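You operate a simulated robot arm through the tools that you are given. There is no shell and no other tool. Be economical: measure what you need, move in short steps, check, and stop when the job is done.

Carry out the task below with a simulated robot arm. There is one attempt and no reset: what you move stays moved.

## Task
Put the brown brick pinning the line coil in the wire basket and pack the coil in the cable bag.
Fine: shut the bag flap again. Where these are worked on the way, their far stop is far enough and under half their travel is too little: bag flap.
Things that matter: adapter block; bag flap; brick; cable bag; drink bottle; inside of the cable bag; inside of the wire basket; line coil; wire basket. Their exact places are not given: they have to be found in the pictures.

It is judged by the outcome, as a careful person would: the job done as asked, and still so three seconds after it is handed in. It fails if anything else is knocked over, pushed out of place, dropped, spilled or broken.

## Robot
A 6-joint arm with a two-finger parallel gripper on a trunk, on a base that drives. Base frame: it is fixed to the floor where the robot stands at the start and does not move with it; the origin is under the middle of the robot, x ahead of it, y to its left, z up; the surface under the hand at the start is at about z = 0.76. Units: m, degrees, N and s.
With the tool pointing down near the work surface it reaches from about 0.36 to 0.84 m from the robot's upright axis, wherever it stands. Its first joint turns from -115.0 to 115.0 degrees. Places, roughly: bag flap [0.8, 0.3, 0.9]; inside of the cable bag [0.8, 0.3, 0.8]; inside of the wire basket [0.8, -0.4, 0.8]. Payload 4.2 kg.
The tool frame sits at the grasp point between the pads (the TCP): z along the fingers, y along the line on which they close. The tips reach 0.023 m beyond it. Largest opening 0.094 m; finger width 0.038, thickness 0.01; the body of the gripper, 0.054 by 0.096 m, starts 0.039 m behind the TCP.
Orientation is that of the tool frame in the base frame, as a unit quaternion [x, y, z, w]. With the fingers straight down and closing along the base's y, the tool's x points along the base's -x, its y along +y and its z along -z.

## Interface
- The arm moves only by the tool arm_command. Its argument "increments" is a list of rows, each a list of 7 numbers: the turn, a rotation vector about the tool's x, y, z in units of 60 degrees (1.0 is 60 degrees), then the shift along the tool's x, y, z in units of 250 mm (1.0 is 250 mm), then the closure, from 0 (fully open) to 1 (shut). In form: [[rx, ry, rz, tx, ty, tz, grip], ...]. A call has 1 to 10 rows; each row is the pose to reach, as a shift and turn from the pose commanded when the call began, along the tool's axes at that moment. A call with a number of a shift or a turn outside -1 to 1 is refused whole. Rows are played at 5 a second. More than 0.05 m and 8.6 degrees between two rows, or a gripper value outside its range, and nothing of the call is played. A pose out of reach is approached as far as the arm can. The call stops where the force on the tool passes 40 N (or 10 N more than at its start, if that is more) or the arm is blocked; 0.2 s more then pass. Each finger travels about 0.108 m/s and halts on what it meets, pressing with about 24 N; the grip force reading is that of the motor and also rises with nothing between the fingers. The clock runs only during rows and for 0.2 s after the last one: add rows that repeat a pose to give the fingers time. It gives the time, the measured TCP pose, the force on the tool (base axes), the opening and the grip force at its end, in the units of the frame above (readings bear some noise), with the torque about the TCP (base axes, N m) and any sound that the robot's microphone picked up, and new pictures: "views" is both (left out), scene, wrist or none.
- Cameras (640 x 400 px; columns grow to the right, rows downward): "scene" is now at [0.2375, 0.1948, 1.4461]; the picture's right is [-0.02, -1.00, -0.00], its down [-0.63, 0.02, -0.78] and it looks along [0.78, -0.02, -0.63] (base axes); focal length 214 px, centre (320, 200). "wrist" rides on the gripper at [0.086, 0.016, -0.075] in the tool frame; the picture's right is [-0.18, 0.98, 0.00], its down [-0.58, -0.11, -0.81] and it looks along [-0.79, -0.15, 0.59] (tool axes); focal length 243 px, centre (320, 200).
- raise_lower(by): slides the trunk up (or, below 0, down) by that many m; the arm and the scene camera ride with it, the base frame stays. It gives what a move gives, with no picture.
- roll_base(legs): drives the robot by 1 to 6 legs, each [ahead, turn to the left] in m and degrees, along the robot's own axes; the way and the turn of a leg run together, so that a leg with both is an arc; at most 1.5 m and 180 degrees a leg. The arm and the cameras ride along, it lands a little off, and it stops where it bumps. It gives what a move gives, and a new picture of the scene camera.
- head_to(pan, tilt): turns the head with the scene camera to pan (to the left, within 80 degrees either way) and tilt (down, from -29 to 69), counted from straight ahead of the robot. It gives what a move gives, and a new picture of the scene camera.
- measure_at(camera, pixels): for up to 12 pixels [column, row] of the newest picture of that camera ("zoom" is the newest enlarged one), the place [x, y, z] in the base frame of the surface seen there, good to about 0.002 m, but the place of the scene camera against the robot may be out by one fixed shift of up to 0.012 m in any direction. It takes no simulated time.
- zoom(camera, box): a new picture of the part [left, top, right, bottom] of that camera's present view, enlarged. It takes no simulated time.
- finish_job(): hands the job in; it is judged then, once.

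Keep the steps short. Do not move on a guess: measure, check each grasp and each placing, and mend mistakes. In all there are 80 turns and 260 pictures (those below and enlarged ones count). Leave the gripper open and the arm clear of the work at the hand-in unless told otherwise, and finish with a single line.

The tools are called after "Request:" by a JSON object that holds its "op" and its "data". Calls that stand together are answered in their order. arm_command: Moves the arm, as the interface text tells. Its arguments: {"type":"object","properties":{"increments":{"type":"array"},"views":{"type":"string","enum":["both","scene","wrist","none"]}},"required":["increments"]} The other tools are called the same way: raise_lower (by) slides the trunk up or down; roll_base (legs) drives the base; head_to (pan, tilt) turns the head that bears the scene camera; measure_at (camera, pixels) gives the place of the surface under pixels of a picture; zoom (camera, box) takes an enlarged picture of a part of a camera's view; finish_job () hands the job in.

At the start:

```text
time_s: 0.0
ee_pos: [0.6004, -0.0602, 1.3031]
tcp_rot: [0.0, 1.0, 0.0, 0.0]
force: [0.1, -0.5, -0.2]
moment: [0.0, 0.02, 0.0]
finger_gap: 0.0938
finger_force: 0.1
trunk travel left (down, up): [-0.8, 0.19]
robot x, y, heading: [0.0042, 0.0009, 0.2]
head pan, tilt: [-1.4, 39.1]
```

scene: 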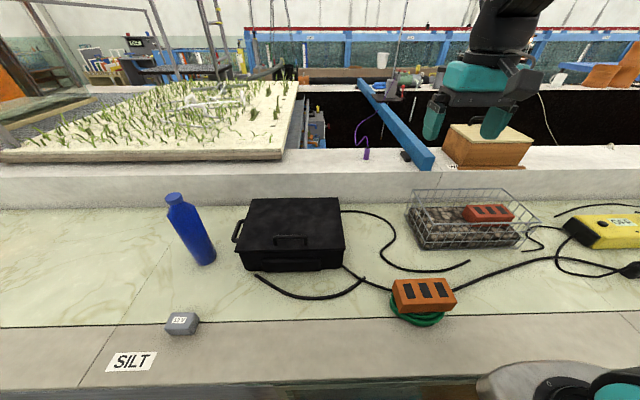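
wrist: 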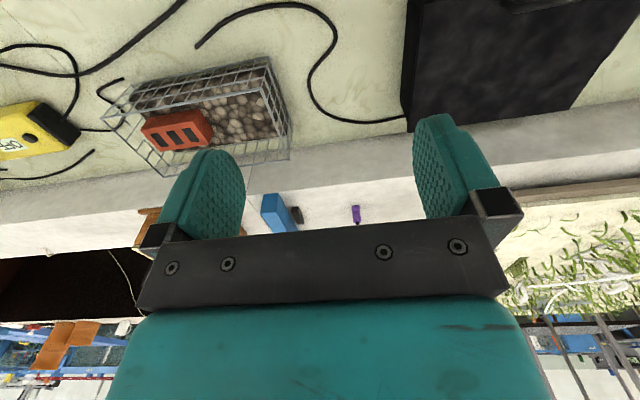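

I see the black bag (290,235), the brick on the green coil (423,297), the basket (465,220), the bottle (190,230) and the adapter block (182,323). I'll zoom in on them before measuring.

Request:
{"op": "zoom", "data": {"camera": "scene", "box": [370, 180, 550, 340]}}

Request:
{"op": "zoom", "data": {"camera": "scene", "box": [150, 180, 370, 340]}}

Request:
{"op": "measure_at", "data": {"camera": "scene", "pixels": [[396, 282], [450, 280], [457, 292], [402, 309], [424, 294], [440, 322], [400, 315], [250, 200], [340, 200], [344, 250], [242, 255], [290, 238]]}}

```text
2.50 times, centred on (460, 260) of scene
```

zoom: 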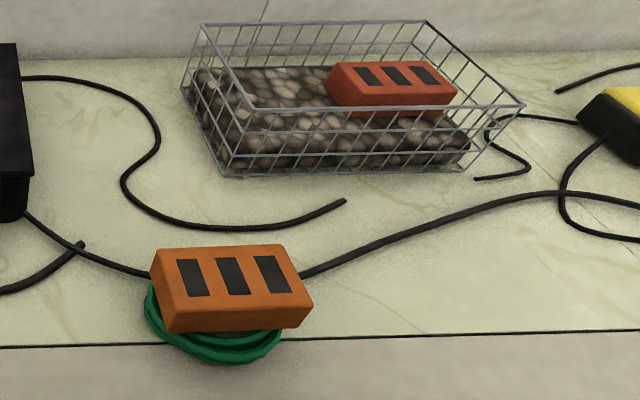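

```text
2.50 times, centred on (260, 260) of scene
```

zoom: 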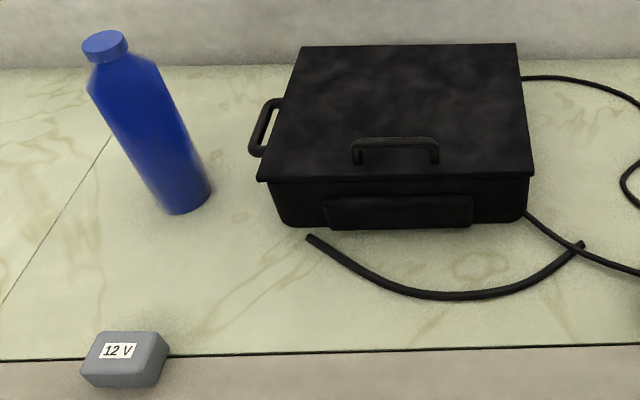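

```text
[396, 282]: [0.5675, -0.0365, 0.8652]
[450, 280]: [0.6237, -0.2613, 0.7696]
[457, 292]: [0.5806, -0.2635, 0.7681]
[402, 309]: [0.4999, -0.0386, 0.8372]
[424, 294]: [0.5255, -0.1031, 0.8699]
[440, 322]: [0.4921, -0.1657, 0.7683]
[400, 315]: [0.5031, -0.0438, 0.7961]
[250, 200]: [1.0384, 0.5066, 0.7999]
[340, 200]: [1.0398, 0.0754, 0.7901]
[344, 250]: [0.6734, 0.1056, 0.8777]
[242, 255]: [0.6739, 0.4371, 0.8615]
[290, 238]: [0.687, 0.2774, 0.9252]
```

Next I need precise positions on the brick and coil.

Request:
{"op": "zoom", "data": {"camera": "scene", "box": [380, 270, 476, 330]}}

```text
6.67 times, centred on (428, 300) of scene
```

zoom: 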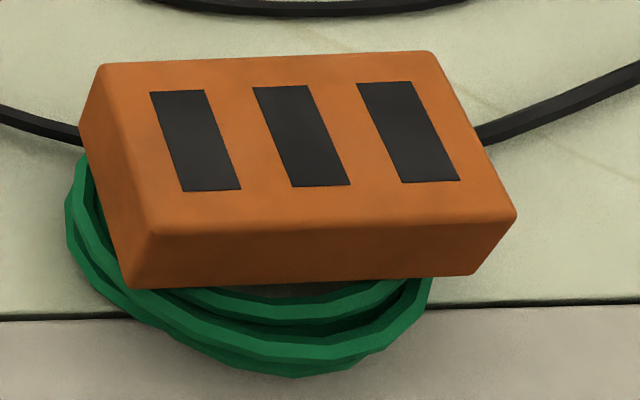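

Request:
{"op": "measure_at", "data": {"camera": "zoom", "pixels": [[110, 70], [425, 58], [505, 210], [165, 228], [325, 130], [135, 278], [460, 270], [290, 365], [75, 220], [420, 300], [290, 330], [290, 305]]}}

Request:
{"op": "measure_at", "data": {"camera": "scene", "pixels": [[480, 212], [465, 208], [510, 210], [420, 212], [440, 225], [480, 232], [416, 248], [527, 246], [540, 220], [413, 190], [502, 190], [430, 223]]}}

```text
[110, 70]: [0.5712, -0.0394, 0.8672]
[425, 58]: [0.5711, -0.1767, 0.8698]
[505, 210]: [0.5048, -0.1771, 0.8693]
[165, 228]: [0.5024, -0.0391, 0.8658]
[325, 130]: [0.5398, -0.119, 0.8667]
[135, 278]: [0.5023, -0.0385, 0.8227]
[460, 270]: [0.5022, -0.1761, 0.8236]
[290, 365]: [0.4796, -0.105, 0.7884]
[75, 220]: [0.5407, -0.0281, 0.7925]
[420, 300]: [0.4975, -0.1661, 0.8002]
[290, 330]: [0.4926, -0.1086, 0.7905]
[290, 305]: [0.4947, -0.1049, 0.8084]
```

```text
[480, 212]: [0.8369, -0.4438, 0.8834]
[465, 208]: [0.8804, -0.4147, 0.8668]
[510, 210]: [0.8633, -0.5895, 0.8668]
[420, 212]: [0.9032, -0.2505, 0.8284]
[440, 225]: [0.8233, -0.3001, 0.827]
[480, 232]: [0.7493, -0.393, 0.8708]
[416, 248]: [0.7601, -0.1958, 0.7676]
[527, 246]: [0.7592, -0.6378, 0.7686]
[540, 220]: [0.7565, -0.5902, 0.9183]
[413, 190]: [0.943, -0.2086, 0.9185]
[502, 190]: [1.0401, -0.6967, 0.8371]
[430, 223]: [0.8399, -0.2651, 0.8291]
```

Brick: about 0.07 × 0.14 × 0.05, with its top at 0.868. Next I'll look closely at the basket, the bag and its handle.

Request:
{"op": "zoom", "data": {"camera": "scene", "box": [400, 180, 544, 260]}}

Request:
{"op": "measure_at", "data": {"camera": "zoom", "pixels": [[52, 48], [460, 42], [618, 175], [160, 185], [285, 108], [500, 102], [470, 150], [305, 155], [180, 120], [230, 130], [440, 220], [110, 110]]}}

Request:
{"op": "zoom", "data": {"camera": "scene", "box": [225, 190, 353, 276]}}

```text
4.44 times, centred on (472, 220) of scene
```

zoom: 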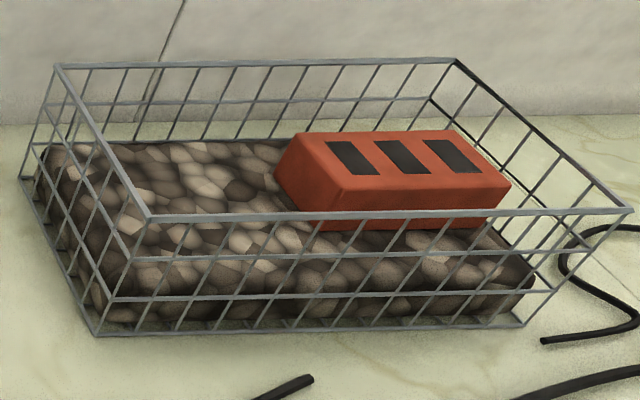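

```text
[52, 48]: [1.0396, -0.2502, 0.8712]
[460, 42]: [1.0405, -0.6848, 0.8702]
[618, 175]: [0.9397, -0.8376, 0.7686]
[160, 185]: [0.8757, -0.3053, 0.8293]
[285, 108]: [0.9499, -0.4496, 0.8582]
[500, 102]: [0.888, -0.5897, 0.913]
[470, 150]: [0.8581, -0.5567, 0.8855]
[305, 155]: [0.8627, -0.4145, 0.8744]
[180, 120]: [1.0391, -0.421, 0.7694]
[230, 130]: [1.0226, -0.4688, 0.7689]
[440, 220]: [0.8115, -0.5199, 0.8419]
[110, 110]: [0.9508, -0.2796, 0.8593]
```

```text
4.65 times, centred on (289, 233) of scene
```

zoom: 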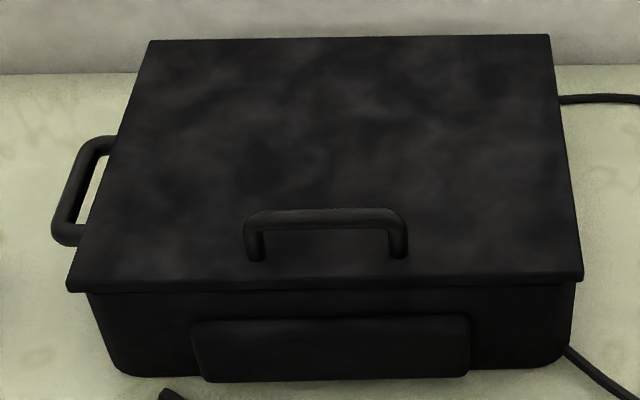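

Request:
{"op": "measure_at", "data": {"camera": "zoom", "pixels": [[152, 46], [545, 42], [576, 270], [75, 280], [325, 213], [325, 222], [255, 225], [398, 225], [325, 150], [254, 256], [325, 310], [330, 350]]}}

Request:
{"op": "measure_at", "data": {"camera": "scene", "pixels": [[419, 221], [430, 231], [434, 234], [422, 205], [470, 227], [510, 229], [462, 216], [486, 218], [175, 196], [205, 262], [182, 318], [494, 222]]}}

```text
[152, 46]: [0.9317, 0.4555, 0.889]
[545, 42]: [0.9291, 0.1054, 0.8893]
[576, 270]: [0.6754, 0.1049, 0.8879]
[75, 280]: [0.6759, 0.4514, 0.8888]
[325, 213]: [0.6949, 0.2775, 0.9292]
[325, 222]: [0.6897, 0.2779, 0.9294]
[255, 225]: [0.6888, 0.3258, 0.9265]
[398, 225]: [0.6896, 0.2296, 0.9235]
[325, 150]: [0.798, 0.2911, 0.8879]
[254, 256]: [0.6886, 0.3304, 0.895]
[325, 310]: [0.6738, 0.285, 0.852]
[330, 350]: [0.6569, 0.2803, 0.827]
```

```text
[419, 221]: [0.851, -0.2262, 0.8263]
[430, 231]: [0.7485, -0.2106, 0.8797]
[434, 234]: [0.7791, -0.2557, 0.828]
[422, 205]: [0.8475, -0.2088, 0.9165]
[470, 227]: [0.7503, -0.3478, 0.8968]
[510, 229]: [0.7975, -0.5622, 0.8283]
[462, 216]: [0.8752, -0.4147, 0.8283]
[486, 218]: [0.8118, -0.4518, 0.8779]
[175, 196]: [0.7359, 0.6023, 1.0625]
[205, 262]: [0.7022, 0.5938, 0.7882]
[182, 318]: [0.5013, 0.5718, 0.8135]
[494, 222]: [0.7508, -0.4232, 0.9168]
```

The bag lid spans x 0.675–0.93 and y 0.10–0.457, at z 0.888. Its handle arch is at x 0.69, y 0.23–0.33, top 0.929. I'll look down to see how much room the base has.

Request:
{"op": "head_to", "data": {"pan": 0, "tilt": 66}}

Request:
{"op": "measure_at", "data": {"camera": "wrist", "pixels": [[150, 125], [205, 110], [175, 118], [285, 158], [267, 60], [360, 95]]}}

```text
time_s: 0.9
ee_pos: [0.5992, -0.061, 1.3028]
tcp_rot: [-0.001, 1.0, -0.001, 0.001]
force: [0.5, 1.4, -0.4]
moment: [-0.02, 0.03, -0.02]
finger_gap: 0.0939
finger_force: 0.0
trunk travel left (down, up): [-0.8, 0.19]
robot x, y, heading: [-0.0026, 0.0001, -0.1]
head pan, tilt: [0.0, 66.0]
```

scene: 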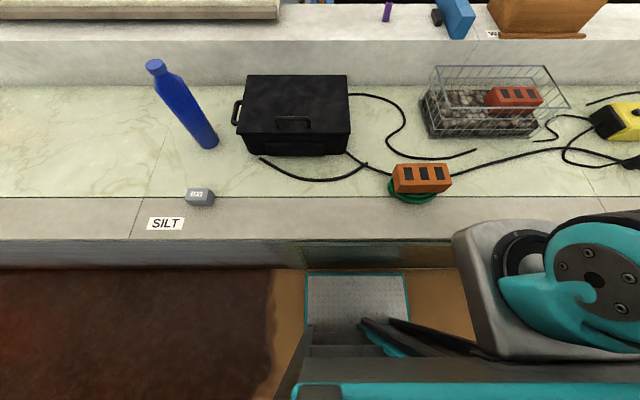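

```text
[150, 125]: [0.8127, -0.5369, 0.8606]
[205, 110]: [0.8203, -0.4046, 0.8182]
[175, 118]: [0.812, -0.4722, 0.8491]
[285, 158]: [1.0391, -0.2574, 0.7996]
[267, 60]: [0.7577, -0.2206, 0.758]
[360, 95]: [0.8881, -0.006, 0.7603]
```

The wrist camera reads the table at 0.760 and the scene camera reads 0.769, so there is a fixed shift. Next I'll measure the counter edge and the base front.

Request:
{"op": "measure_at", "data": {"camera": "scene", "pixels": [[355, 237], [250, 238], [355, 260], [355, 276], [355, 320], [310, 300], [405, 276], [250, 300], [250, 262], [440, 300]]}}

```text
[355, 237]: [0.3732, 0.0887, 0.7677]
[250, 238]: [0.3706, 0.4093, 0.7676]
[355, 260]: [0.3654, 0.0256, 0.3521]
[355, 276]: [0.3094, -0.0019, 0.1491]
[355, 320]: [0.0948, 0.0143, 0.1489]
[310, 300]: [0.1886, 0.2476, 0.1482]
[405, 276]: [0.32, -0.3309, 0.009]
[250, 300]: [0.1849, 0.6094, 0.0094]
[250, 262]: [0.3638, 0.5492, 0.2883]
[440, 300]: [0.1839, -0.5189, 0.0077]
```

The base front is about 5 cm from the counter, and the basket is out of reach from here. I'll back off, move about 0.28 m to the right, and come forward again to pick and place the brick from there.

Request:
{"op": "roll_base", "data": {"legs": [[-0.2, 0], [0, -90], [0.28, 0], [0, 90], [0.2, 0]]}}

```text
time_s: 12.9
ee_pos: [0.5995, -0.3258, 1.3022]
tcp_rot: [-0.009, 1.0, 0.0, 0.0]
force: [0.5, 0.6, 0.7]
moment: [-0.01, 0.04, 0.08]
finger_gap: 0.094
finger_force: 0.0
trunk travel left (down, up): [-0.8, 0.19]
robot x, y, heading: [-0.0003, -0.2715, 1.1]
head pan, tilt: [0.0, 66.0]
```

scene: 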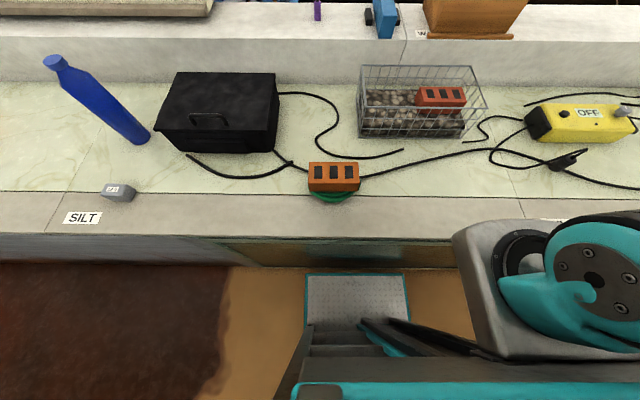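

The base landed well. First a small creep forward of 2.5 cm for reach.

Request:
{"op": "roll_base", "data": {"legs": [[0.025, 0]]}}

Request:
{"op": "arm_command", "data": {"increments": [[0, 0, -0.1, 0.03, 0.08, 0.09, 0], [0, 0, -0.2, 0.06, 0.16, 0.18, 0], [0, 0, -0.3, 0.09, 0.25, 0.27, 0], [0, 0, -0.4, 0.12, 0.34, 0.36, 0], [0, 0, -0.5, 0.15, 0.43, 0.45, 0], [0, 0, -0.6, 0.18, 0.52, 0.54, 0], [0, 0, -0.7, 0.21, 0.61, 0.63, 0], [0, 0, -0.8, 0.24, 0.7, 0.72, 0], [0, 0, -0.9, 0.27, 0.79, 0.81, 0], [0, 0, -1.0, 0.3, 0.87, 0.88, 0]], "views": "none"}}

Request:
{"op": "arm_command", "data": {"increments": [[0, 0, -0.12, 0, 0, 0, 0], [0, 0, -0.24, 0, 0, 0, 0], [0, 0, -0.36, 0, 0, 0, 0], [0, 0, -0.5, 0, 0, 0, 0], [0, 0, -0.5, 0, 0, 0, 0]], "views": "wrist"}}

```text
time_s: 13.7
ee_pos: [0.6239, -0.3246, 1.3032]
tcp_rot: [-0.009, 1.0, 0.0, -0.001]
force: [0.0, 0.3, -0.1]
moment: [-0.02, 0.0, 0.04]
finger_gap: 0.0939
finger_force: 0.0
trunk travel left (down, up): [-0.8, 0.19]
robot x, y, heading: [0.0196, -0.2773, 0.9]
head pan, tilt: [0.0, 66.0]
```

scene: 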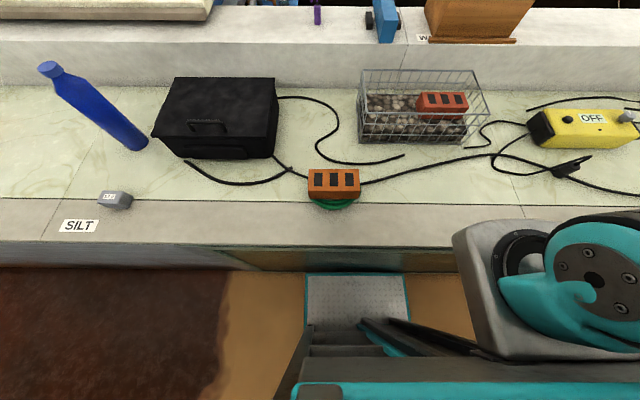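

```text
time_s: 15.9
ee_pos: [0.5446, -0.1077, 1.0809]
tcp_rot: [-0.509, 0.861, 0.0, 0.0]
force: [0.8, -0.7, -0.8]
moment: [-0.02, -0.01, 0.01]
finger_gap: 0.094
finger_force: 0.0
trunk travel left (down, up): [-0.8, 0.19]
robot x, y, heading: [0.0216, -0.2707, 0.7]
head pan, tilt: [0.0, 66.0]
```

```text
time_s: 17.1
ee_pos: [0.5468, -0.108, 1.0823]
tcp_rot: [0.715, -0.7, 0.0, 0.0]
force: [1.1, 0.2, -0.3]
moment: [-0.01, 0.0, -0.01]
finger_gap: 0.0942
finger_force: 0.1
trunk travel left (down, up): [-0.8, 0.19]
robot x, y, heading: [0.0249, -0.2723, 1.2]
head pan, tilt: [0.0, 66.0]
```

wrist: 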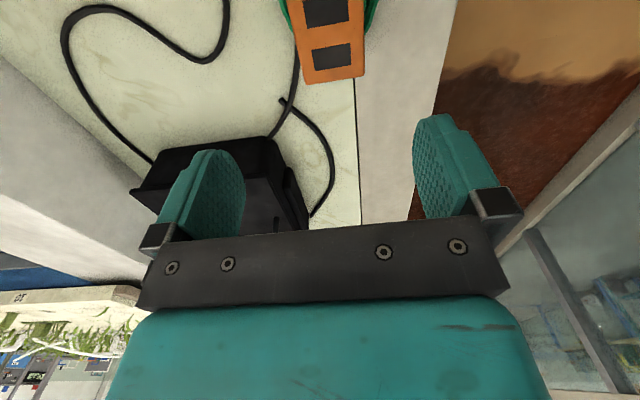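

Brick's left end is at the top of the wrist image. I'll measure there to get an unshifted position.

Request:
{"op": "measure_at", "data": {"camera": "wrist", "pixels": [[305, 78], [360, 70], [332, 70], [296, 10], [362, 5], [332, 30], [330, 100]]}}

Request:
{"op": "zoom", "data": {"camera": "wrist", "box": [260, 0, 420, 100]}}

```text
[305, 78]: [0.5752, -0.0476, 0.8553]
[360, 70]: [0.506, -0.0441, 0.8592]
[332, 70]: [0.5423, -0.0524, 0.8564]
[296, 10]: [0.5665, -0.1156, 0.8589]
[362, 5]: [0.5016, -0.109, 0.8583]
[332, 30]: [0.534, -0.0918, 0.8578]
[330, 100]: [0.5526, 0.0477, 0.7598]
```

```text
4.00 times, centred on (340, 50) of wrist
```

zoom: 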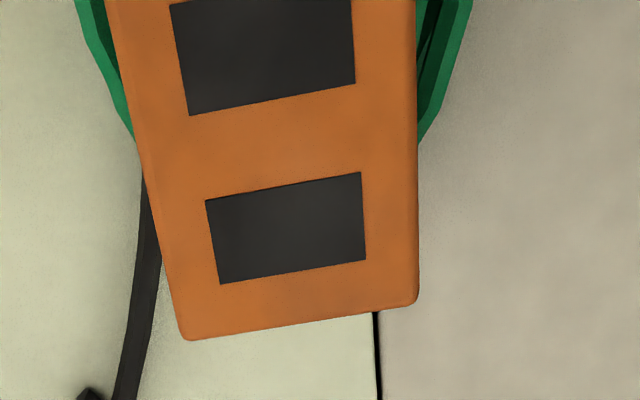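

Request:
{"op": "measure_at", "data": {"camera": "zoom", "pixels": [[190, 330], [410, 298], [120, 15], [408, 15], [150, 150], [412, 150], [175, 270], [414, 270], [300, 318]]}}

```text
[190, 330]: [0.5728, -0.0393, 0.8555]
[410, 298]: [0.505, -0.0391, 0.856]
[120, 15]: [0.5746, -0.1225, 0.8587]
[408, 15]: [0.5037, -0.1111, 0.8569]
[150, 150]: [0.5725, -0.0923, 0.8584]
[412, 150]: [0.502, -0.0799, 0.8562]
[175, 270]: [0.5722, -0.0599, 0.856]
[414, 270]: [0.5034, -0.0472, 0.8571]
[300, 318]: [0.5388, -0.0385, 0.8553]
```

The wrist camera puts the brick centre at (0.538, -0.107), top 0.858, and the brick lies along y. I'll square the yaw and descend to TCP z 0.841.

Request:
{"op": "arm_command", "data": {"increments": [[0, 0, 0.02, 0.0, 0.035, 0.16, 0], [0, 0, 0.02, 0.0, 0.035, 0.32, 0], [0, 0, 0.02, 0.0, 0.035, 0.48, 0], [0, 0, 0.02, 0.0, 0.035, 0.64, 0], [0, 0, 0.02, 0.0, 0.035, 0.78, 0], [0, 0, 0.02, 0, 0.035, 0.88, 0], [0, 0, 0.02, 0, 0.035, 0.965, 0], [0, 0, 0.02, 0, 0.035, 0.965, 0]]}}

```text
time_s: 18.9
ee_pos: [0.5363, -0.1099, 0.8428]
tcp_rot: [-0.706, 0.708, 0.0, 0.0]
force: [0.6, 0.2, -0.7]
moment: [0.05, -0.01, 0.0]
finger_gap: 0.0937
finger_force: 0.1
trunk travel left (down, up): [-0.8, 0.19]
robot x, y, heading: [0.0235, -0.2731, 0.9]
head pan, tilt: [0.0, 66.0]
```

scene: 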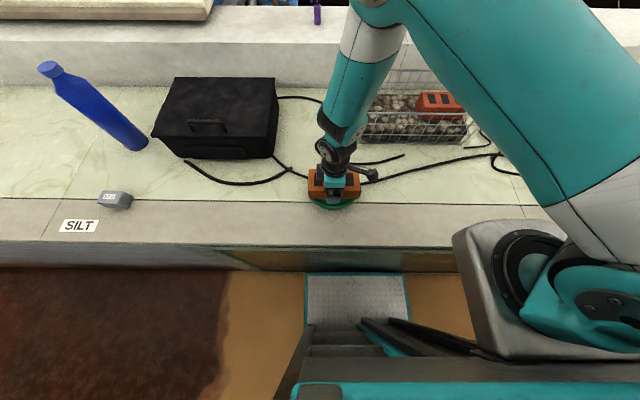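
wrist: 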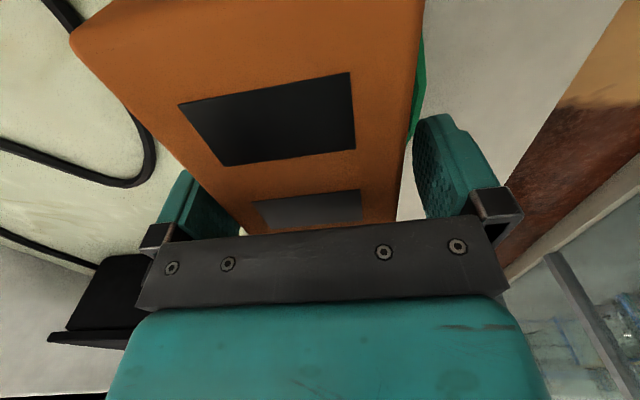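

The fingers straddle the brick. I'll close on it, then lift a little.

Request:
{"op": "arm_command", "data": {"increments": [[0, 0, 0, 0, 0, 0, 1], [0, 0, 0, 0, 0, 0, 1], [0, 0, 0, 0, 0, 0, 1], [0, 0, 0, 0, 0, -0.04, 1], [0, 0, 0, 0, 0, -0.1, 1], [0, 0, 0, 0, 0, -0.2, 1], [0, 0, 0, 0, 0, -0.2, 1]]}}

```text
time_s: 20.5
ee_pos: [0.5346, -0.1107, 0.8919]
tcp_rot: [0.707, -0.707, 0.0, 0.001]
force: [-0.1, -0.2, -9.7]
moment: [0.02, -0.02, 0.02]
finger_gap: 0.076
finger_force: 24.4
trunk travel left (down, up): [-0.8, 0.19]
robot x, y, heading: [0.0247, -0.2744, 0.6]
head pan, tilt: [0.0, 66.0]
```

scene: 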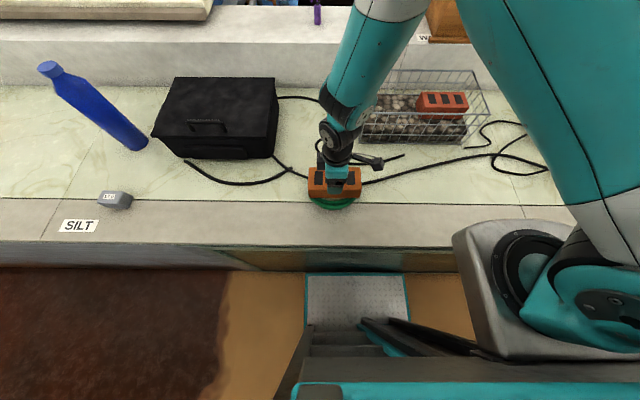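
wrist: 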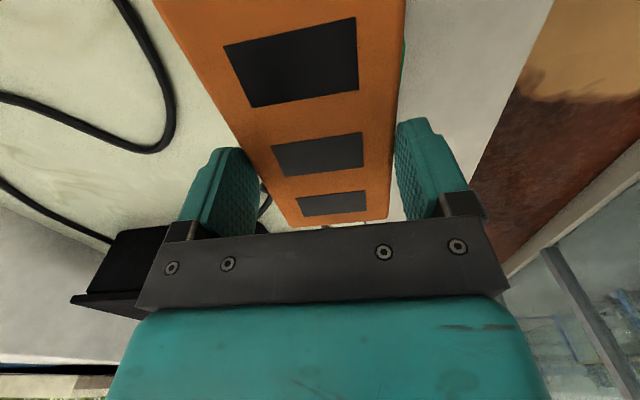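

The brick is held (gap 0.076, about 9.7 N). I'll lift it clear of the basket rim (0.909) and carry it toward (0.843, -0.317).

Request:
{"op": "arm_command", "data": {"increments": [[0, 0, 0, 0, 0, -0.17, 1], [0, 0, 0, 0, 0, -0.34, 1], [0, 0, 0, 0, 0, -0.51, 1], [0, 0, 0, 0, 0, -0.68, 1], [0, 0, 0, 0.103, -0.154, -0.68, 1], [0, 0, 0, 0.206, -0.308, -0.68, 1], [0, 0, 0, 0.309, -0.462, -0.68, 1], [0, 0, 0, 0.412, -0.616, -0.68, 1]], "views": "none"}}

Request:
{"op": "arm_command", "data": {"increments": [[0, 0, 0, 0.103, -0.154, 0, 1], [0, 0, 0, 0.206, -0.308, 0, 1], [0, 0, 0, 0.309, -0.462, 0, 1], [0, 0, 0, 0.412, -0.616, 0, 1], [0, 0, 0, 0.412, -0.616, 0, 1]]}}

```text
time_s: 22.3
ee_pos: [0.6898, -0.213, 1.0618]
tcp_rot: [-0.707, 0.708, 0.001, 0.0]
force: [-0.8, 0.2, -10.0]
moment: [0.07, -0.02, 0.0]
finger_gap: 0.0759
finger_force: 24.3
trunk travel left (down, up): [-0.8, 0.19]
robot x, y, heading: [0.0222, -0.2736, 0.9]
head pan, tilt: [0.0, 66.0]
```

```text
time_s: 23.5
ee_pos: [0.8461, -0.3135, 1.0645]
tcp_rot: [-0.707, 0.708, 0.001, 0.0]
force: [-0.1, 0.0, -9.6]
moment: [0.02, 0.0, 0.04]
finger_gap: 0.0756
finger_force: 23.8
trunk travel left (down, up): [-0.8, 0.19]
robot x, y, heading: [0.0232, -0.276, 1.0]
head pan, tilt: [0.0, 66.0]
```

scene: 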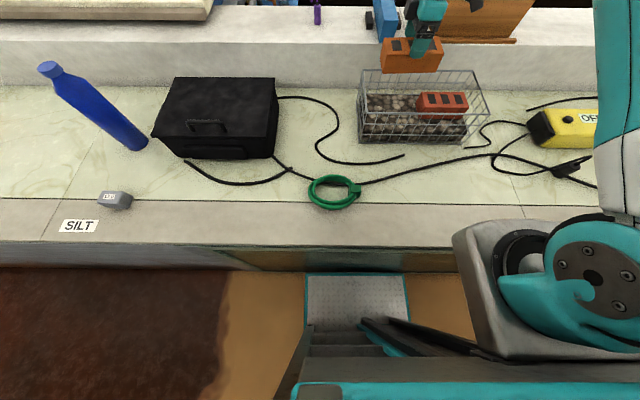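
wrist: 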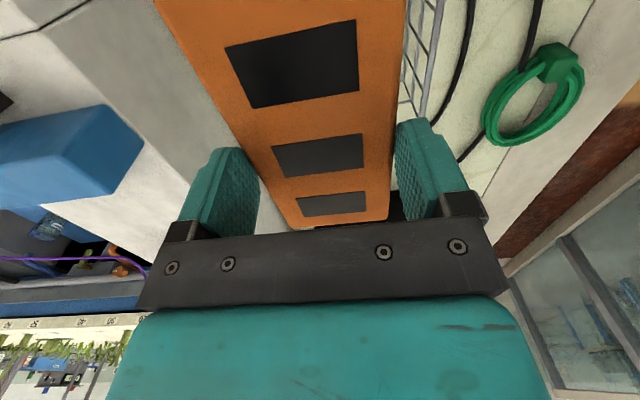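

Before lowering, I'll measure the red brick's left face and the free gravel area again.

Request:
{"op": "zoom", "data": {"camera": "scene", "box": [350, 30, 500, 150]}}

```text
3.33 times, centred on (425, 90) of scene
```

zoom: 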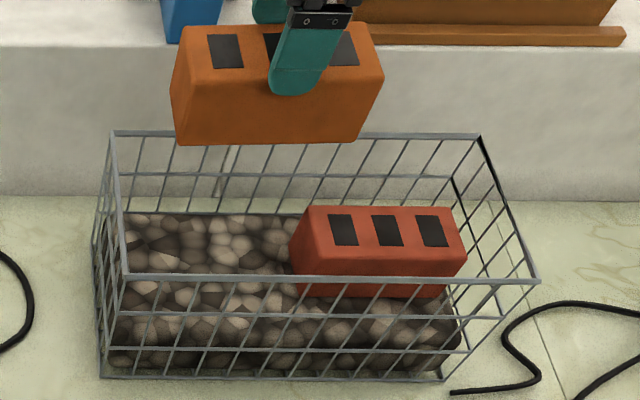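

Request:
{"op": "measure_at", "data": {"camera": "zoom", "pixels": [[312, 212], [303, 245], [325, 262], [296, 270], [122, 262], [113, 133], [140, 225], [290, 225], [185, 138], [355, 136], [128, 300], [303, 260]]}}

```text
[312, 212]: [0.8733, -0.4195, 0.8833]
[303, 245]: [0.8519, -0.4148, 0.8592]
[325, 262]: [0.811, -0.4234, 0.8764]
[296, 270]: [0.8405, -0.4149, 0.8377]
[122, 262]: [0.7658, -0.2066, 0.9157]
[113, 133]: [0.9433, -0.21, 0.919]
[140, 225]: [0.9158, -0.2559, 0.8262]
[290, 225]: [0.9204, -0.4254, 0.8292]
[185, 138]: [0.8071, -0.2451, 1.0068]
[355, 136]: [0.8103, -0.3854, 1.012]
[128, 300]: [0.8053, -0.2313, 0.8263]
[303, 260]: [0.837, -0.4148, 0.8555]
```

The brick seems to sit lower in the grip than planned. I'll measure its top and bottom.

Request:
{"op": "measure_at", "data": {"camera": "wrist", "pixels": [[250, 30], [380, 30], [250, 120], [320, 185], [320, 150], [320, 220]]}}

Request:
{"op": "measure_at", "data": {"camera": "zoom", "pixels": [[190, 80], [190, 100], [190, 130], [225, 30], [365, 60], [350, 90]]}}

```text
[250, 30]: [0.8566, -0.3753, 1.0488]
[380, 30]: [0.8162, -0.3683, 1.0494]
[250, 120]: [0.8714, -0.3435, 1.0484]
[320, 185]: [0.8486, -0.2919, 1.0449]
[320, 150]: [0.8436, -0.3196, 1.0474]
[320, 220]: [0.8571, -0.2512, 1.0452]
```

```text
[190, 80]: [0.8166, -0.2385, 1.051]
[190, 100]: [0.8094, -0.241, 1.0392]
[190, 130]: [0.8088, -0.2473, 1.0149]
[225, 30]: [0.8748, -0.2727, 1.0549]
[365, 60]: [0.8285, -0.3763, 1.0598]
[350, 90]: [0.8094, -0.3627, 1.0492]
```

It slipped about 3 cm during the lift and is now held near the tips but steady. Its bottom is at about 0.998 and the gravel at about 0.819. I'll lower gently.

Request:
{"op": "arm_command", "data": {"increments": [[0, 0, 0, 0.01, 0, 0.04, 1], [0, 0, 0, 0.018, 0, 0.11, 1], [0, 0, 0, 0.018, 0, 0.18, 1], [0, 0, 0, 0.018, 0, 0.25, 1], [0, 0, 0, 0.018, 0, 0.32, 1], [0, 0, 0, 0.018, 0, 0.39, 1], [0, 0, 0, 0.018, 0, 0.46, 1], [0, 0, 0, 0.018, 0, 0.53, 1], [0, 0, 0, 0.018, 0, 0.59, 1], [0, 0, 0, 0.018, 0, 0.63, 1]]}}

```text
time_s: 25.7
ee_pos: [0.8453, -0.3208, 0.9043]
tcp_rot: [-0.707, 0.708, 0.0, 0.0]
force: [-0.7, 0.4, -9.5]
moment: [0.07, 0.01, 0.03]
finger_gap: 0.0757
finger_force: 24.3
trunk travel left (down, up): [-0.8, 0.19]
robot x, y, heading: [0.0246, -0.2769, 1.0]
head pan, tilt: [0.0, 66.0]
```

scene: 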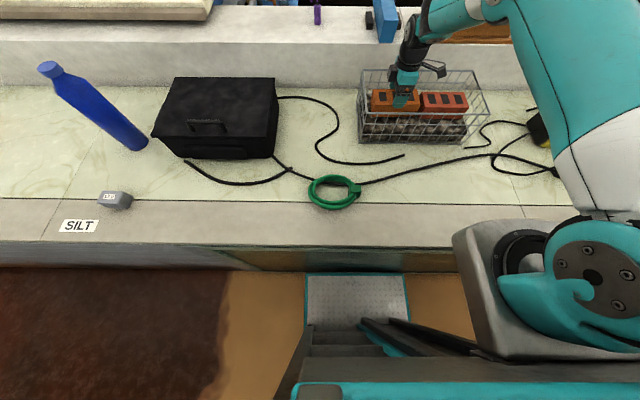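
wrist: 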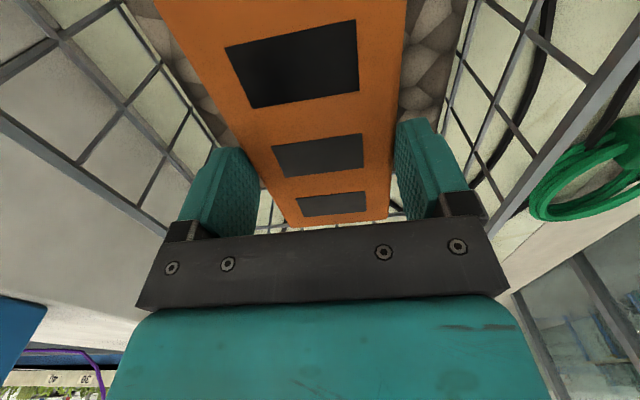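

It's inside the walls and steady. I'll lower slowly until the load comes off.

Request:
{"op": "arm_command", "data": {"increments": [[0, 0, 0, 0, 0, 0.02, 1], [0, 0, 0, 0, 0, 0.035, 1], [0, 0, 0, 0, 0, 0.05, 1], [0, 0, 0, 0, 0, 0.06, 1], [0, 0, 0, 0, 0, 0.07, 1], [0, 0, 0, 0, 0, 0.07, 1]], "views": "wrist"}}

```text
time_s: 27.1
ee_pos: [0.8454, -0.3211, 0.8902]
tcp_rot: [-0.706, 0.708, -0.002, 0.002]
force: [-0.2, -2.4, 23.1]
moment: [-0.02, 0.13, -0.18]
finger_gap: 0.0761
finger_force: 24.3
trunk travel left (down, up): [-0.8, 0.19]
robot x, y, heading: [0.0234, -0.2736, 0.8]
head pan, tilt: [0.0, 66.0]
```

wrist: 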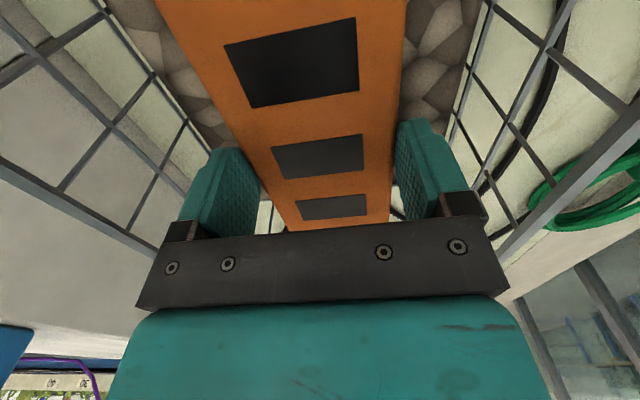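

It's resting on the gravel (the load reversed to +23 N). I'll ease up a little, open, and lift straight out.

Request:
{"op": "arm_command", "data": {"increments": [[0, 0, 0, 0, 0, -0.008, 1], [0, 0, 0, 0, 0, -0.008, 0.1], [0, 0, 0, 0, 0, -0.008, 0], [0, 0, 0, 0, 0, -0.03, 0], [0, 0, 0, 0, 0, -0.12, 0], [0, 0, 0, 0, 0, -0.3, 0], [0, 0, 0, 0, 0, -0.5, 0], [0, 0, 0, 0, 0, -0.7, 0], [0, 0, 0, 0, 0, -0.9, 0], [0, 0, 0, 0, 0, -1.0, 0]], "views": "both"}}

Request:
{"op": "zoom", "data": {"camera": "scene", "box": [290, 50, 500, 220]}}

```text
time_s: 29.3
ee_pos: [0.8438, -0.3191, 1.137]
tcp_rot: [0.707, -0.707, 0.0, -0.001]
force: [1.1, -0.2, -0.2]
moment: [0.03, 0.01, -0.02]
finger_gap: 0.0941
finger_force: 0.0
trunk travel left (down, up): [-0.8, 0.19]
robot x, y, heading: [0.0203, -0.2753, 0.9]
head pan, tilt: [0.0, 66.0]
```

scene: 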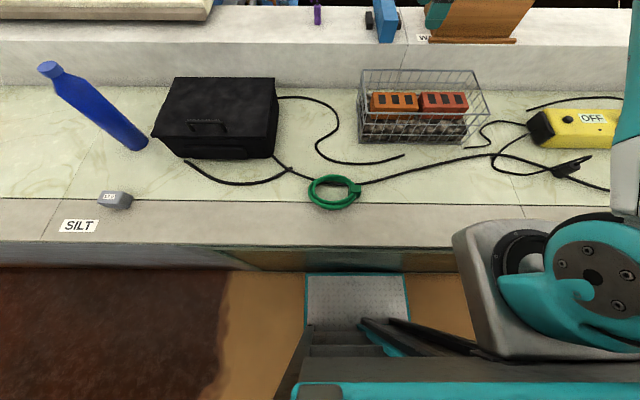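
wrist: 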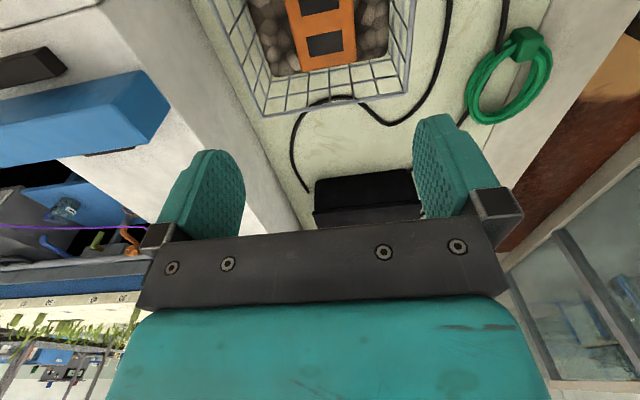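

```text
2.35 times, centred on (395, 135) of scene
```

zoom: 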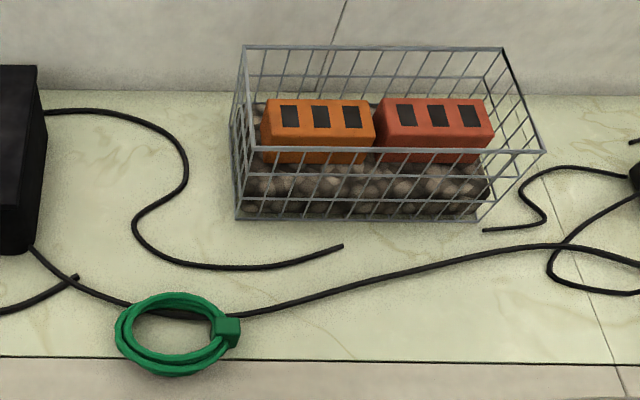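

The brown brick is in the basket. Next I'll measure the coil.

Request:
{"op": "zoom", "data": {"camera": "scene", "box": [295, 165, 375, 215]}}

Request:
{"op": "zoom", "data": {"camera": "wrist", "box": [440, 10, 580, 140]}}

Request:
{"op": "measure_at", "data": {"camera": "wrist", "pixels": [[525, 40], [515, 50], [535, 30], [470, 100], [485, 118], [546, 70], [525, 110], [498, 100], [480, 70], [512, 85], [500, 55], [545, 95]]}}

```text
8.00 times, centred on (335, 190) of scene
```

zoom: 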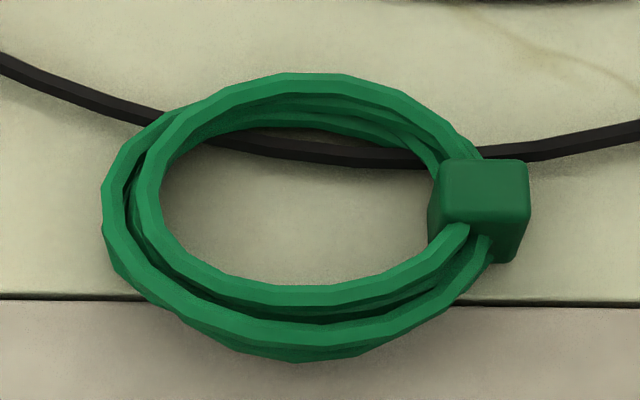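

```text
3.08 times, centred on (510, 75) of wrist
```

zoom: 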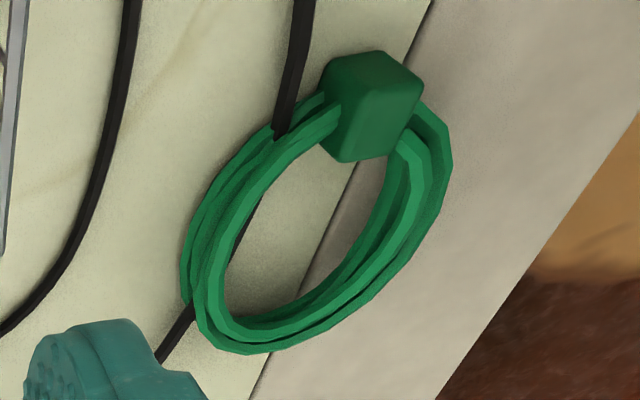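

```text
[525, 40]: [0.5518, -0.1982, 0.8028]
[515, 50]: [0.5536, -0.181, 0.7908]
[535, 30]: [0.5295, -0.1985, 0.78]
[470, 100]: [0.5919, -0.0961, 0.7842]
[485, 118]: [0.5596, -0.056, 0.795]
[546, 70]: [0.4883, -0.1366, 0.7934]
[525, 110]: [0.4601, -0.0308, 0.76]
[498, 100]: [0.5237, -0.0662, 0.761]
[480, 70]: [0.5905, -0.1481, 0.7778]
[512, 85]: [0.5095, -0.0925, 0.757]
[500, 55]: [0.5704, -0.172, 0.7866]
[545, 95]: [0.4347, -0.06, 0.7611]
```

Request:
{"op": "measure_at", "data": {"camera": "scene", "pixels": [[350.8, 186], [360.2, 186], [360.5, 190.5], [350.2, 191.5], [355.6, 188.7], [357.5, 196], [309, 190], [333, 176], [332, 207], [310, 196], [327, 175]]}}

Request:
{"op": "measure_at", "data": {"camera": "zoom", "pixels": [[385, 60], [415, 85], [385, 95], [330, 75], [345, 130], [370, 130], [200, 290], [240, 340], [440, 160], [340, 100]]}}

```text
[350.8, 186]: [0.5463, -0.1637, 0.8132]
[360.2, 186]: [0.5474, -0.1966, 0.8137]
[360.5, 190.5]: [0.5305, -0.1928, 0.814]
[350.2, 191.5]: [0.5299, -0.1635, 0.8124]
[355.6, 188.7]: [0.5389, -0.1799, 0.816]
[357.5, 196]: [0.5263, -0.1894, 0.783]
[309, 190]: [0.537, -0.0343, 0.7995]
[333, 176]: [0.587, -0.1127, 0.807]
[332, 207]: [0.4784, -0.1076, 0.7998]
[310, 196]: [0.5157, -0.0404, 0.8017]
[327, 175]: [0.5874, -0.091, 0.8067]
```

```text
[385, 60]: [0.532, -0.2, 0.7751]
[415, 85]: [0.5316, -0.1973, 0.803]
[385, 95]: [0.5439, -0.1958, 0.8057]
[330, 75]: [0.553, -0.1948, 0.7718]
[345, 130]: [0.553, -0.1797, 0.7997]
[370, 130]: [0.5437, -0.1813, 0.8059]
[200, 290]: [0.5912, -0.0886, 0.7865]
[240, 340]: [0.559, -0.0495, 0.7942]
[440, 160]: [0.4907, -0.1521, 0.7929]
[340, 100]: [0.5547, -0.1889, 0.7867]
```

Collar: x 0.527–0.553, y -0.163 to -0.200, top 0.805, which makes a good handle on the coil. Before the bag work I'll retract the arm, then drive left so the bag and the coil are both in reach.

Request:
{"op": "arm_command", "data": {"increments": [[0, 0, 0, 0, 0.1, -0.06, 0], [0, 0, 0, 0, 0.25, -0.12, 0], [0, 0, 0, 0, 0.4, -0.18, 0], [0, 0, 0, 0, 0.55, -0.24, 0], [0, 0, 0, 0, 0.7, -0.3, 0], [0, 0, 0, 0, 0.85, -0.36, 0], [0, 0, 0, 0, 1.0, -0.4, 0]], "views": "none"}}

Request:
{"op": "roll_base", "data": {"legs": [[-0.22, 0], [0, 90], [0.47, 0], [0, -90], [0.22, 0]]}}

```text
time_s: 30.9
ee_pos: [0.5949, -0.3202, 1.2372]
tcp_rot: [-0.706, 0.708, 0.0, 0.0]
force: [-0.4, 0.8, -0.7]
moment: [0.01, 0.06, -0.04]
finger_gap: 0.094
finger_force: 0.2
trunk travel left (down, up): [-0.8, 0.19]
robot x, y, heading: [0.0245, -0.2747, 1.0]
head pan, tilt: [0.0, 66.0]
```

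```text
time_s: 43.9
ee_pos: [0.581, 0.1552, 1.2378]
tcp_rot: [0.713, -0.701, 0.0, 0.0]
force: [0.4, 0.3, -0.5]
moment: [0.01, 0.01, -0.03]
finger_gap: 0.0939
finger_force: 0.1
trunk travel left (down, up): [-0.8, 0.19]
robot x, y, heading: [0.0131, 0.1856, 2.2]
head pan, tilt: [0.0, 66.0]
```

scene: 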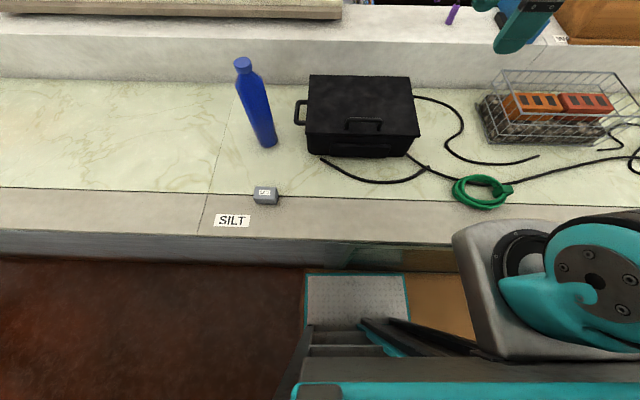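

Good position. A small creep forward, then I'll aim the head for the flap and measure the handle again.

Request:
{"op": "roll_base", "data": {"legs": [[0.02, -1.5]]}}

Request:
{"op": "head_to", "data": {"pan": -8, "tilt": 50}}

Request:
{"op": "zoom", "data": {"camera": "scene", "box": [260, 120, 410, 220]}}

```text
time_s: 44.7
ee_pos: [0.5991, 0.1394, 1.2379]
tcp_rot: [-0.703, 0.711, 0.0, 0.0]
force: [0.3, 0.2, 0.5]
moment: [0.01, 0.0, -0.01]
finger_gap: 0.094
finger_force: 0.0
trunk travel left (down, up): [-0.8, 0.19]
robot x, y, heading: [0.0295, 0.1914, 0.4]
head pan, tilt: [0.0, 66.0]
```

scene: 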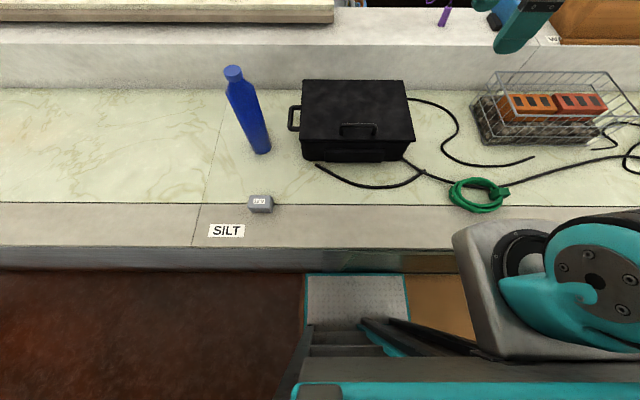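

```text
time_s: 45.5
ee_pos: [0.6002, 0.1406, 1.2374]
tcp_rot: [-0.704, 0.71, 0.0, 0.001]
force: [0.4, 0.4, 0.3]
moment: [-0.05, 0.0, -0.06]
finger_gap: 0.0942
finger_force: 0.0
trunk travel left (down, up): [-0.8, 0.19]
robot x, y, heading: [0.031, 0.1911, 0.7]
head pan, tilt: [-8.0, 50.0]
```

scene: 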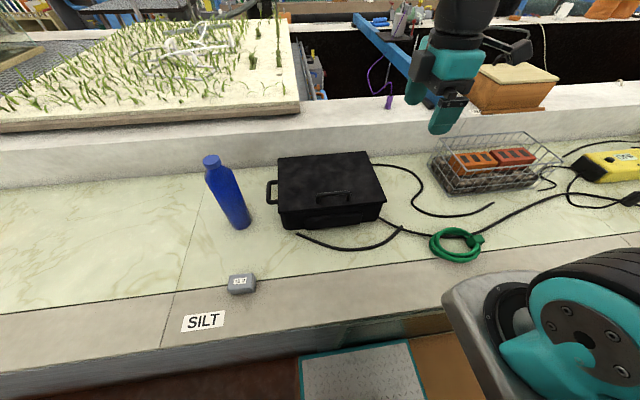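

```text
4.00 times, centred on (335, 170) of scene
```

zoom: 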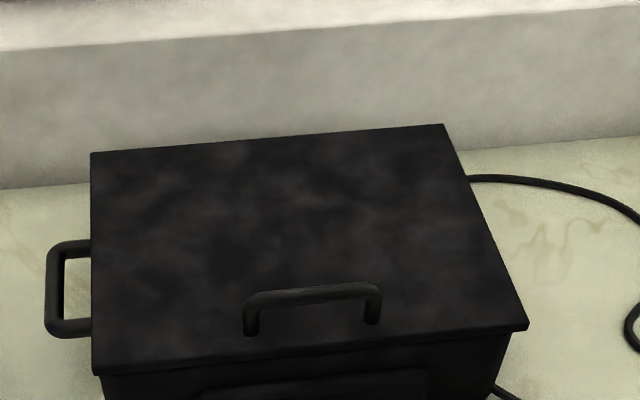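

Request:
{"op": "measure_at", "data": {"camera": "zoom", "pixels": [[312, 291], [312, 296], [312, 300], [262, 298], [365, 290], [250, 325], [373, 315], [312, 312], [110, 360], [520, 322], [97, 156], [442, 128]]}}

```text
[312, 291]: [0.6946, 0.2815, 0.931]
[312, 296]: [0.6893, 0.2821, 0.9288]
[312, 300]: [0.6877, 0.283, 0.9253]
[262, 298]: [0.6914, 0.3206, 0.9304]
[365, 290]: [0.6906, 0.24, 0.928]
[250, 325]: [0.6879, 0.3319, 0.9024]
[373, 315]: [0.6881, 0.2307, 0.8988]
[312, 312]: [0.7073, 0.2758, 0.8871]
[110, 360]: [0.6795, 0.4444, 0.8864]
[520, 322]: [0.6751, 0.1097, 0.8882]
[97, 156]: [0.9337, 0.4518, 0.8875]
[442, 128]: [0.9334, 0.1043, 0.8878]
```

Handle bar: x≈0.692, y≈0.28, top about 0.921 after the shift. I'll go above it with the fingers closing along x.

Request:
{"op": "arm_command", "data": {"increments": [[0, 0, 0, -0.1, -0.07, 0.1, 0], [0, 0, 0, -0.2, -0.14, 0.2, 0], [0, 0, 0, -0.3, -0.2, 0.3, 0], [0, 0, 0, -0.4, -0.26, 0.4, 0], [0, 0, 0, -0.5, -0.32, 0.5, 0], [0, 0, 0, -0.56, -0.368, 0.64, 0], [0, 0, 0, -0.56, -0.368, 0.8, 0], [0, 0, 0, -0.56, -0.368, 0.95, 0], [0, 0, 0, -0.56, -0.368, 0.95, 0]]}}

```text
time_s: 47.5
ee_pos: [0.6932, 0.2789, 1.0001]
tcp_rot: [-0.703, 0.711, 0.0, 0.0]
force: [-0.4, 0.6, 0.2]
moment: [0.03, -0.02, -0.02]
finger_gap: 0.0941
finger_force: 0.0
trunk travel left (down, up): [-0.8, 0.19]
robot x, y, heading: [0.0261, 0.1907, 0.4]
head pan, tilt: [-8.0, 50.0]
```

scene: 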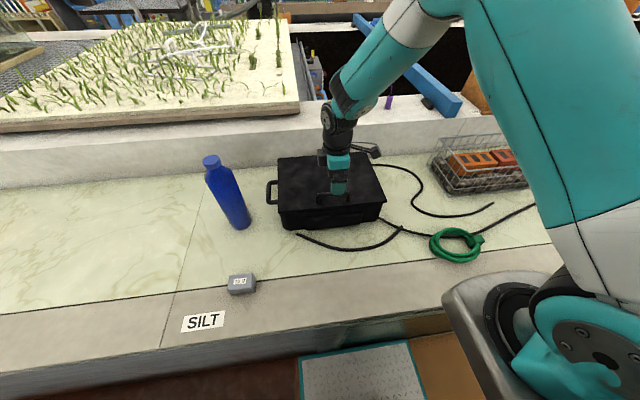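
wrist: 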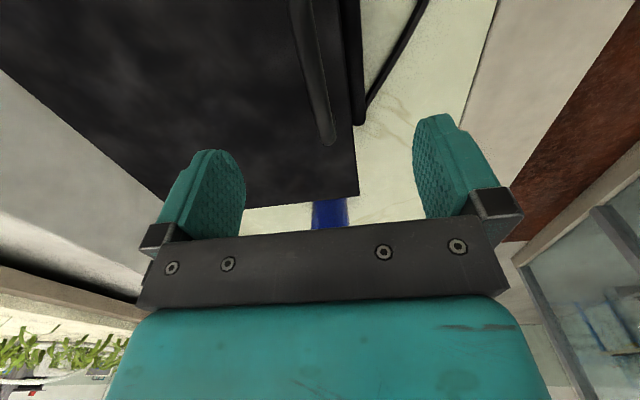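

Request:
{"op": "measure_at", "data": {"camera": "wrist", "pixels": [[305, 30], [313, 70], [318, 100], [325, 130], [330, 138], [322, 60], [280, 60], [330, 170]]}}

```text
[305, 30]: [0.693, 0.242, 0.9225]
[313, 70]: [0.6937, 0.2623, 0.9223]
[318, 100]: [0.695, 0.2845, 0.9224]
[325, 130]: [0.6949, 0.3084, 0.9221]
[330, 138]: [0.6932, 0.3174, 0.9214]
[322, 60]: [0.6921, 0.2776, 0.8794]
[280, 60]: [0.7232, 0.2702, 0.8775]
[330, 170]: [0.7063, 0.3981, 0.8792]
```

The wrist camera confirms the bar at x 0.694, top 0.922. I'll lower to TCP z 0.913 and close on it.

Request:
{"op": "arm_command", "data": {"increments": [[0, 0, 0, 0, 0, 0.14, 0], [0, 0, 0, 0, 0, 0.27, 0], [0, 0, 0, 0, 0, 0.35, 0], [0, 0, 0, 0, 0, 0.35, 0], [0, 0, 0, 0, 0, 0.35, 0.6], [0, 0, 0, 0, 0, 0.35, 1], [0, 0, 0, 0, 0, 0.35, 1], [0, 0, 0, 0, 0, 0.35, 1], [0, 0, 0, 0, 0, 0.35, 1]], "views": "wrist"}}

```text
time_s: 49.5
ee_pos: [0.6934, 0.2774, 0.9123]
tcp_rot: [-0.703, 0.711, 0.0, 0.0]
force: [6.3, 0.9, 0.1]
moment: [0.04, 0.02, 0.48]
finger_gap: 0.0135
finger_force: 24.3
trunk travel left (down, up): [-0.8, 0.19]
robot x, y, heading: [0.0312, 0.1919, 0.6]
head pan, tilt: [-8.0, 50.0]
```

wrist: 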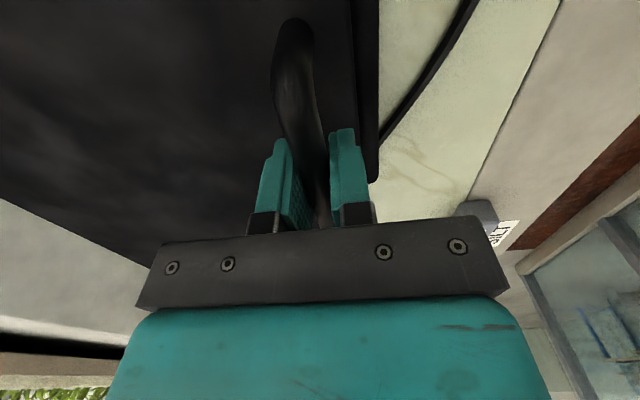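

The bar is gripped (gap 0.0135). I'll start lifting along the arc about the back hinge, to about 15°, and watch the force.

Request:
{"op": "arm_command", "data": {"increments": [[0, 0, 0, 0, -0.008, -0.041, 1], [0, 0, 0, 0, -0.016, -0.082, 1], [0, 0, 0, 0, -0.027, -0.122, 1], [0, 0, 0, 0, -0.039, -0.162, 1], [0, 0, 0, 0, -0.053, -0.2, 1], [0, 0, 0, 0, -0.068, -0.24, 1]]}}

```text
time_s: 50.9
ee_pos: [0.7103, 0.2776, 0.9721]
tcp_rot: [-0.703, 0.711, 0.0, -0.001]
force: [-1.1, -2.2, 0.1]
moment: [0.05, 0.04, 0.03]
finger_gap: 0.0138
finger_force: 23.7
trunk travel left (down, up): [-0.8, 0.19]
robot x, y, heading: [0.0295, 0.1886, 0.5]
head pan, tilt: [-8.0, 50.0]
```

scene: 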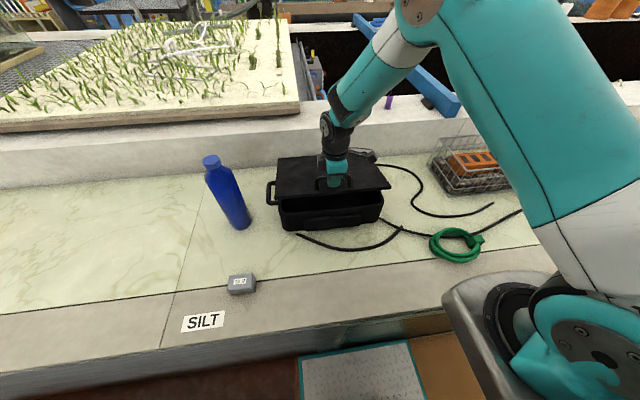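
wrist: 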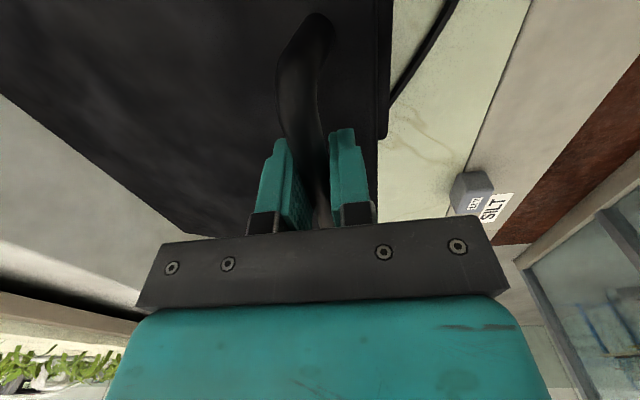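

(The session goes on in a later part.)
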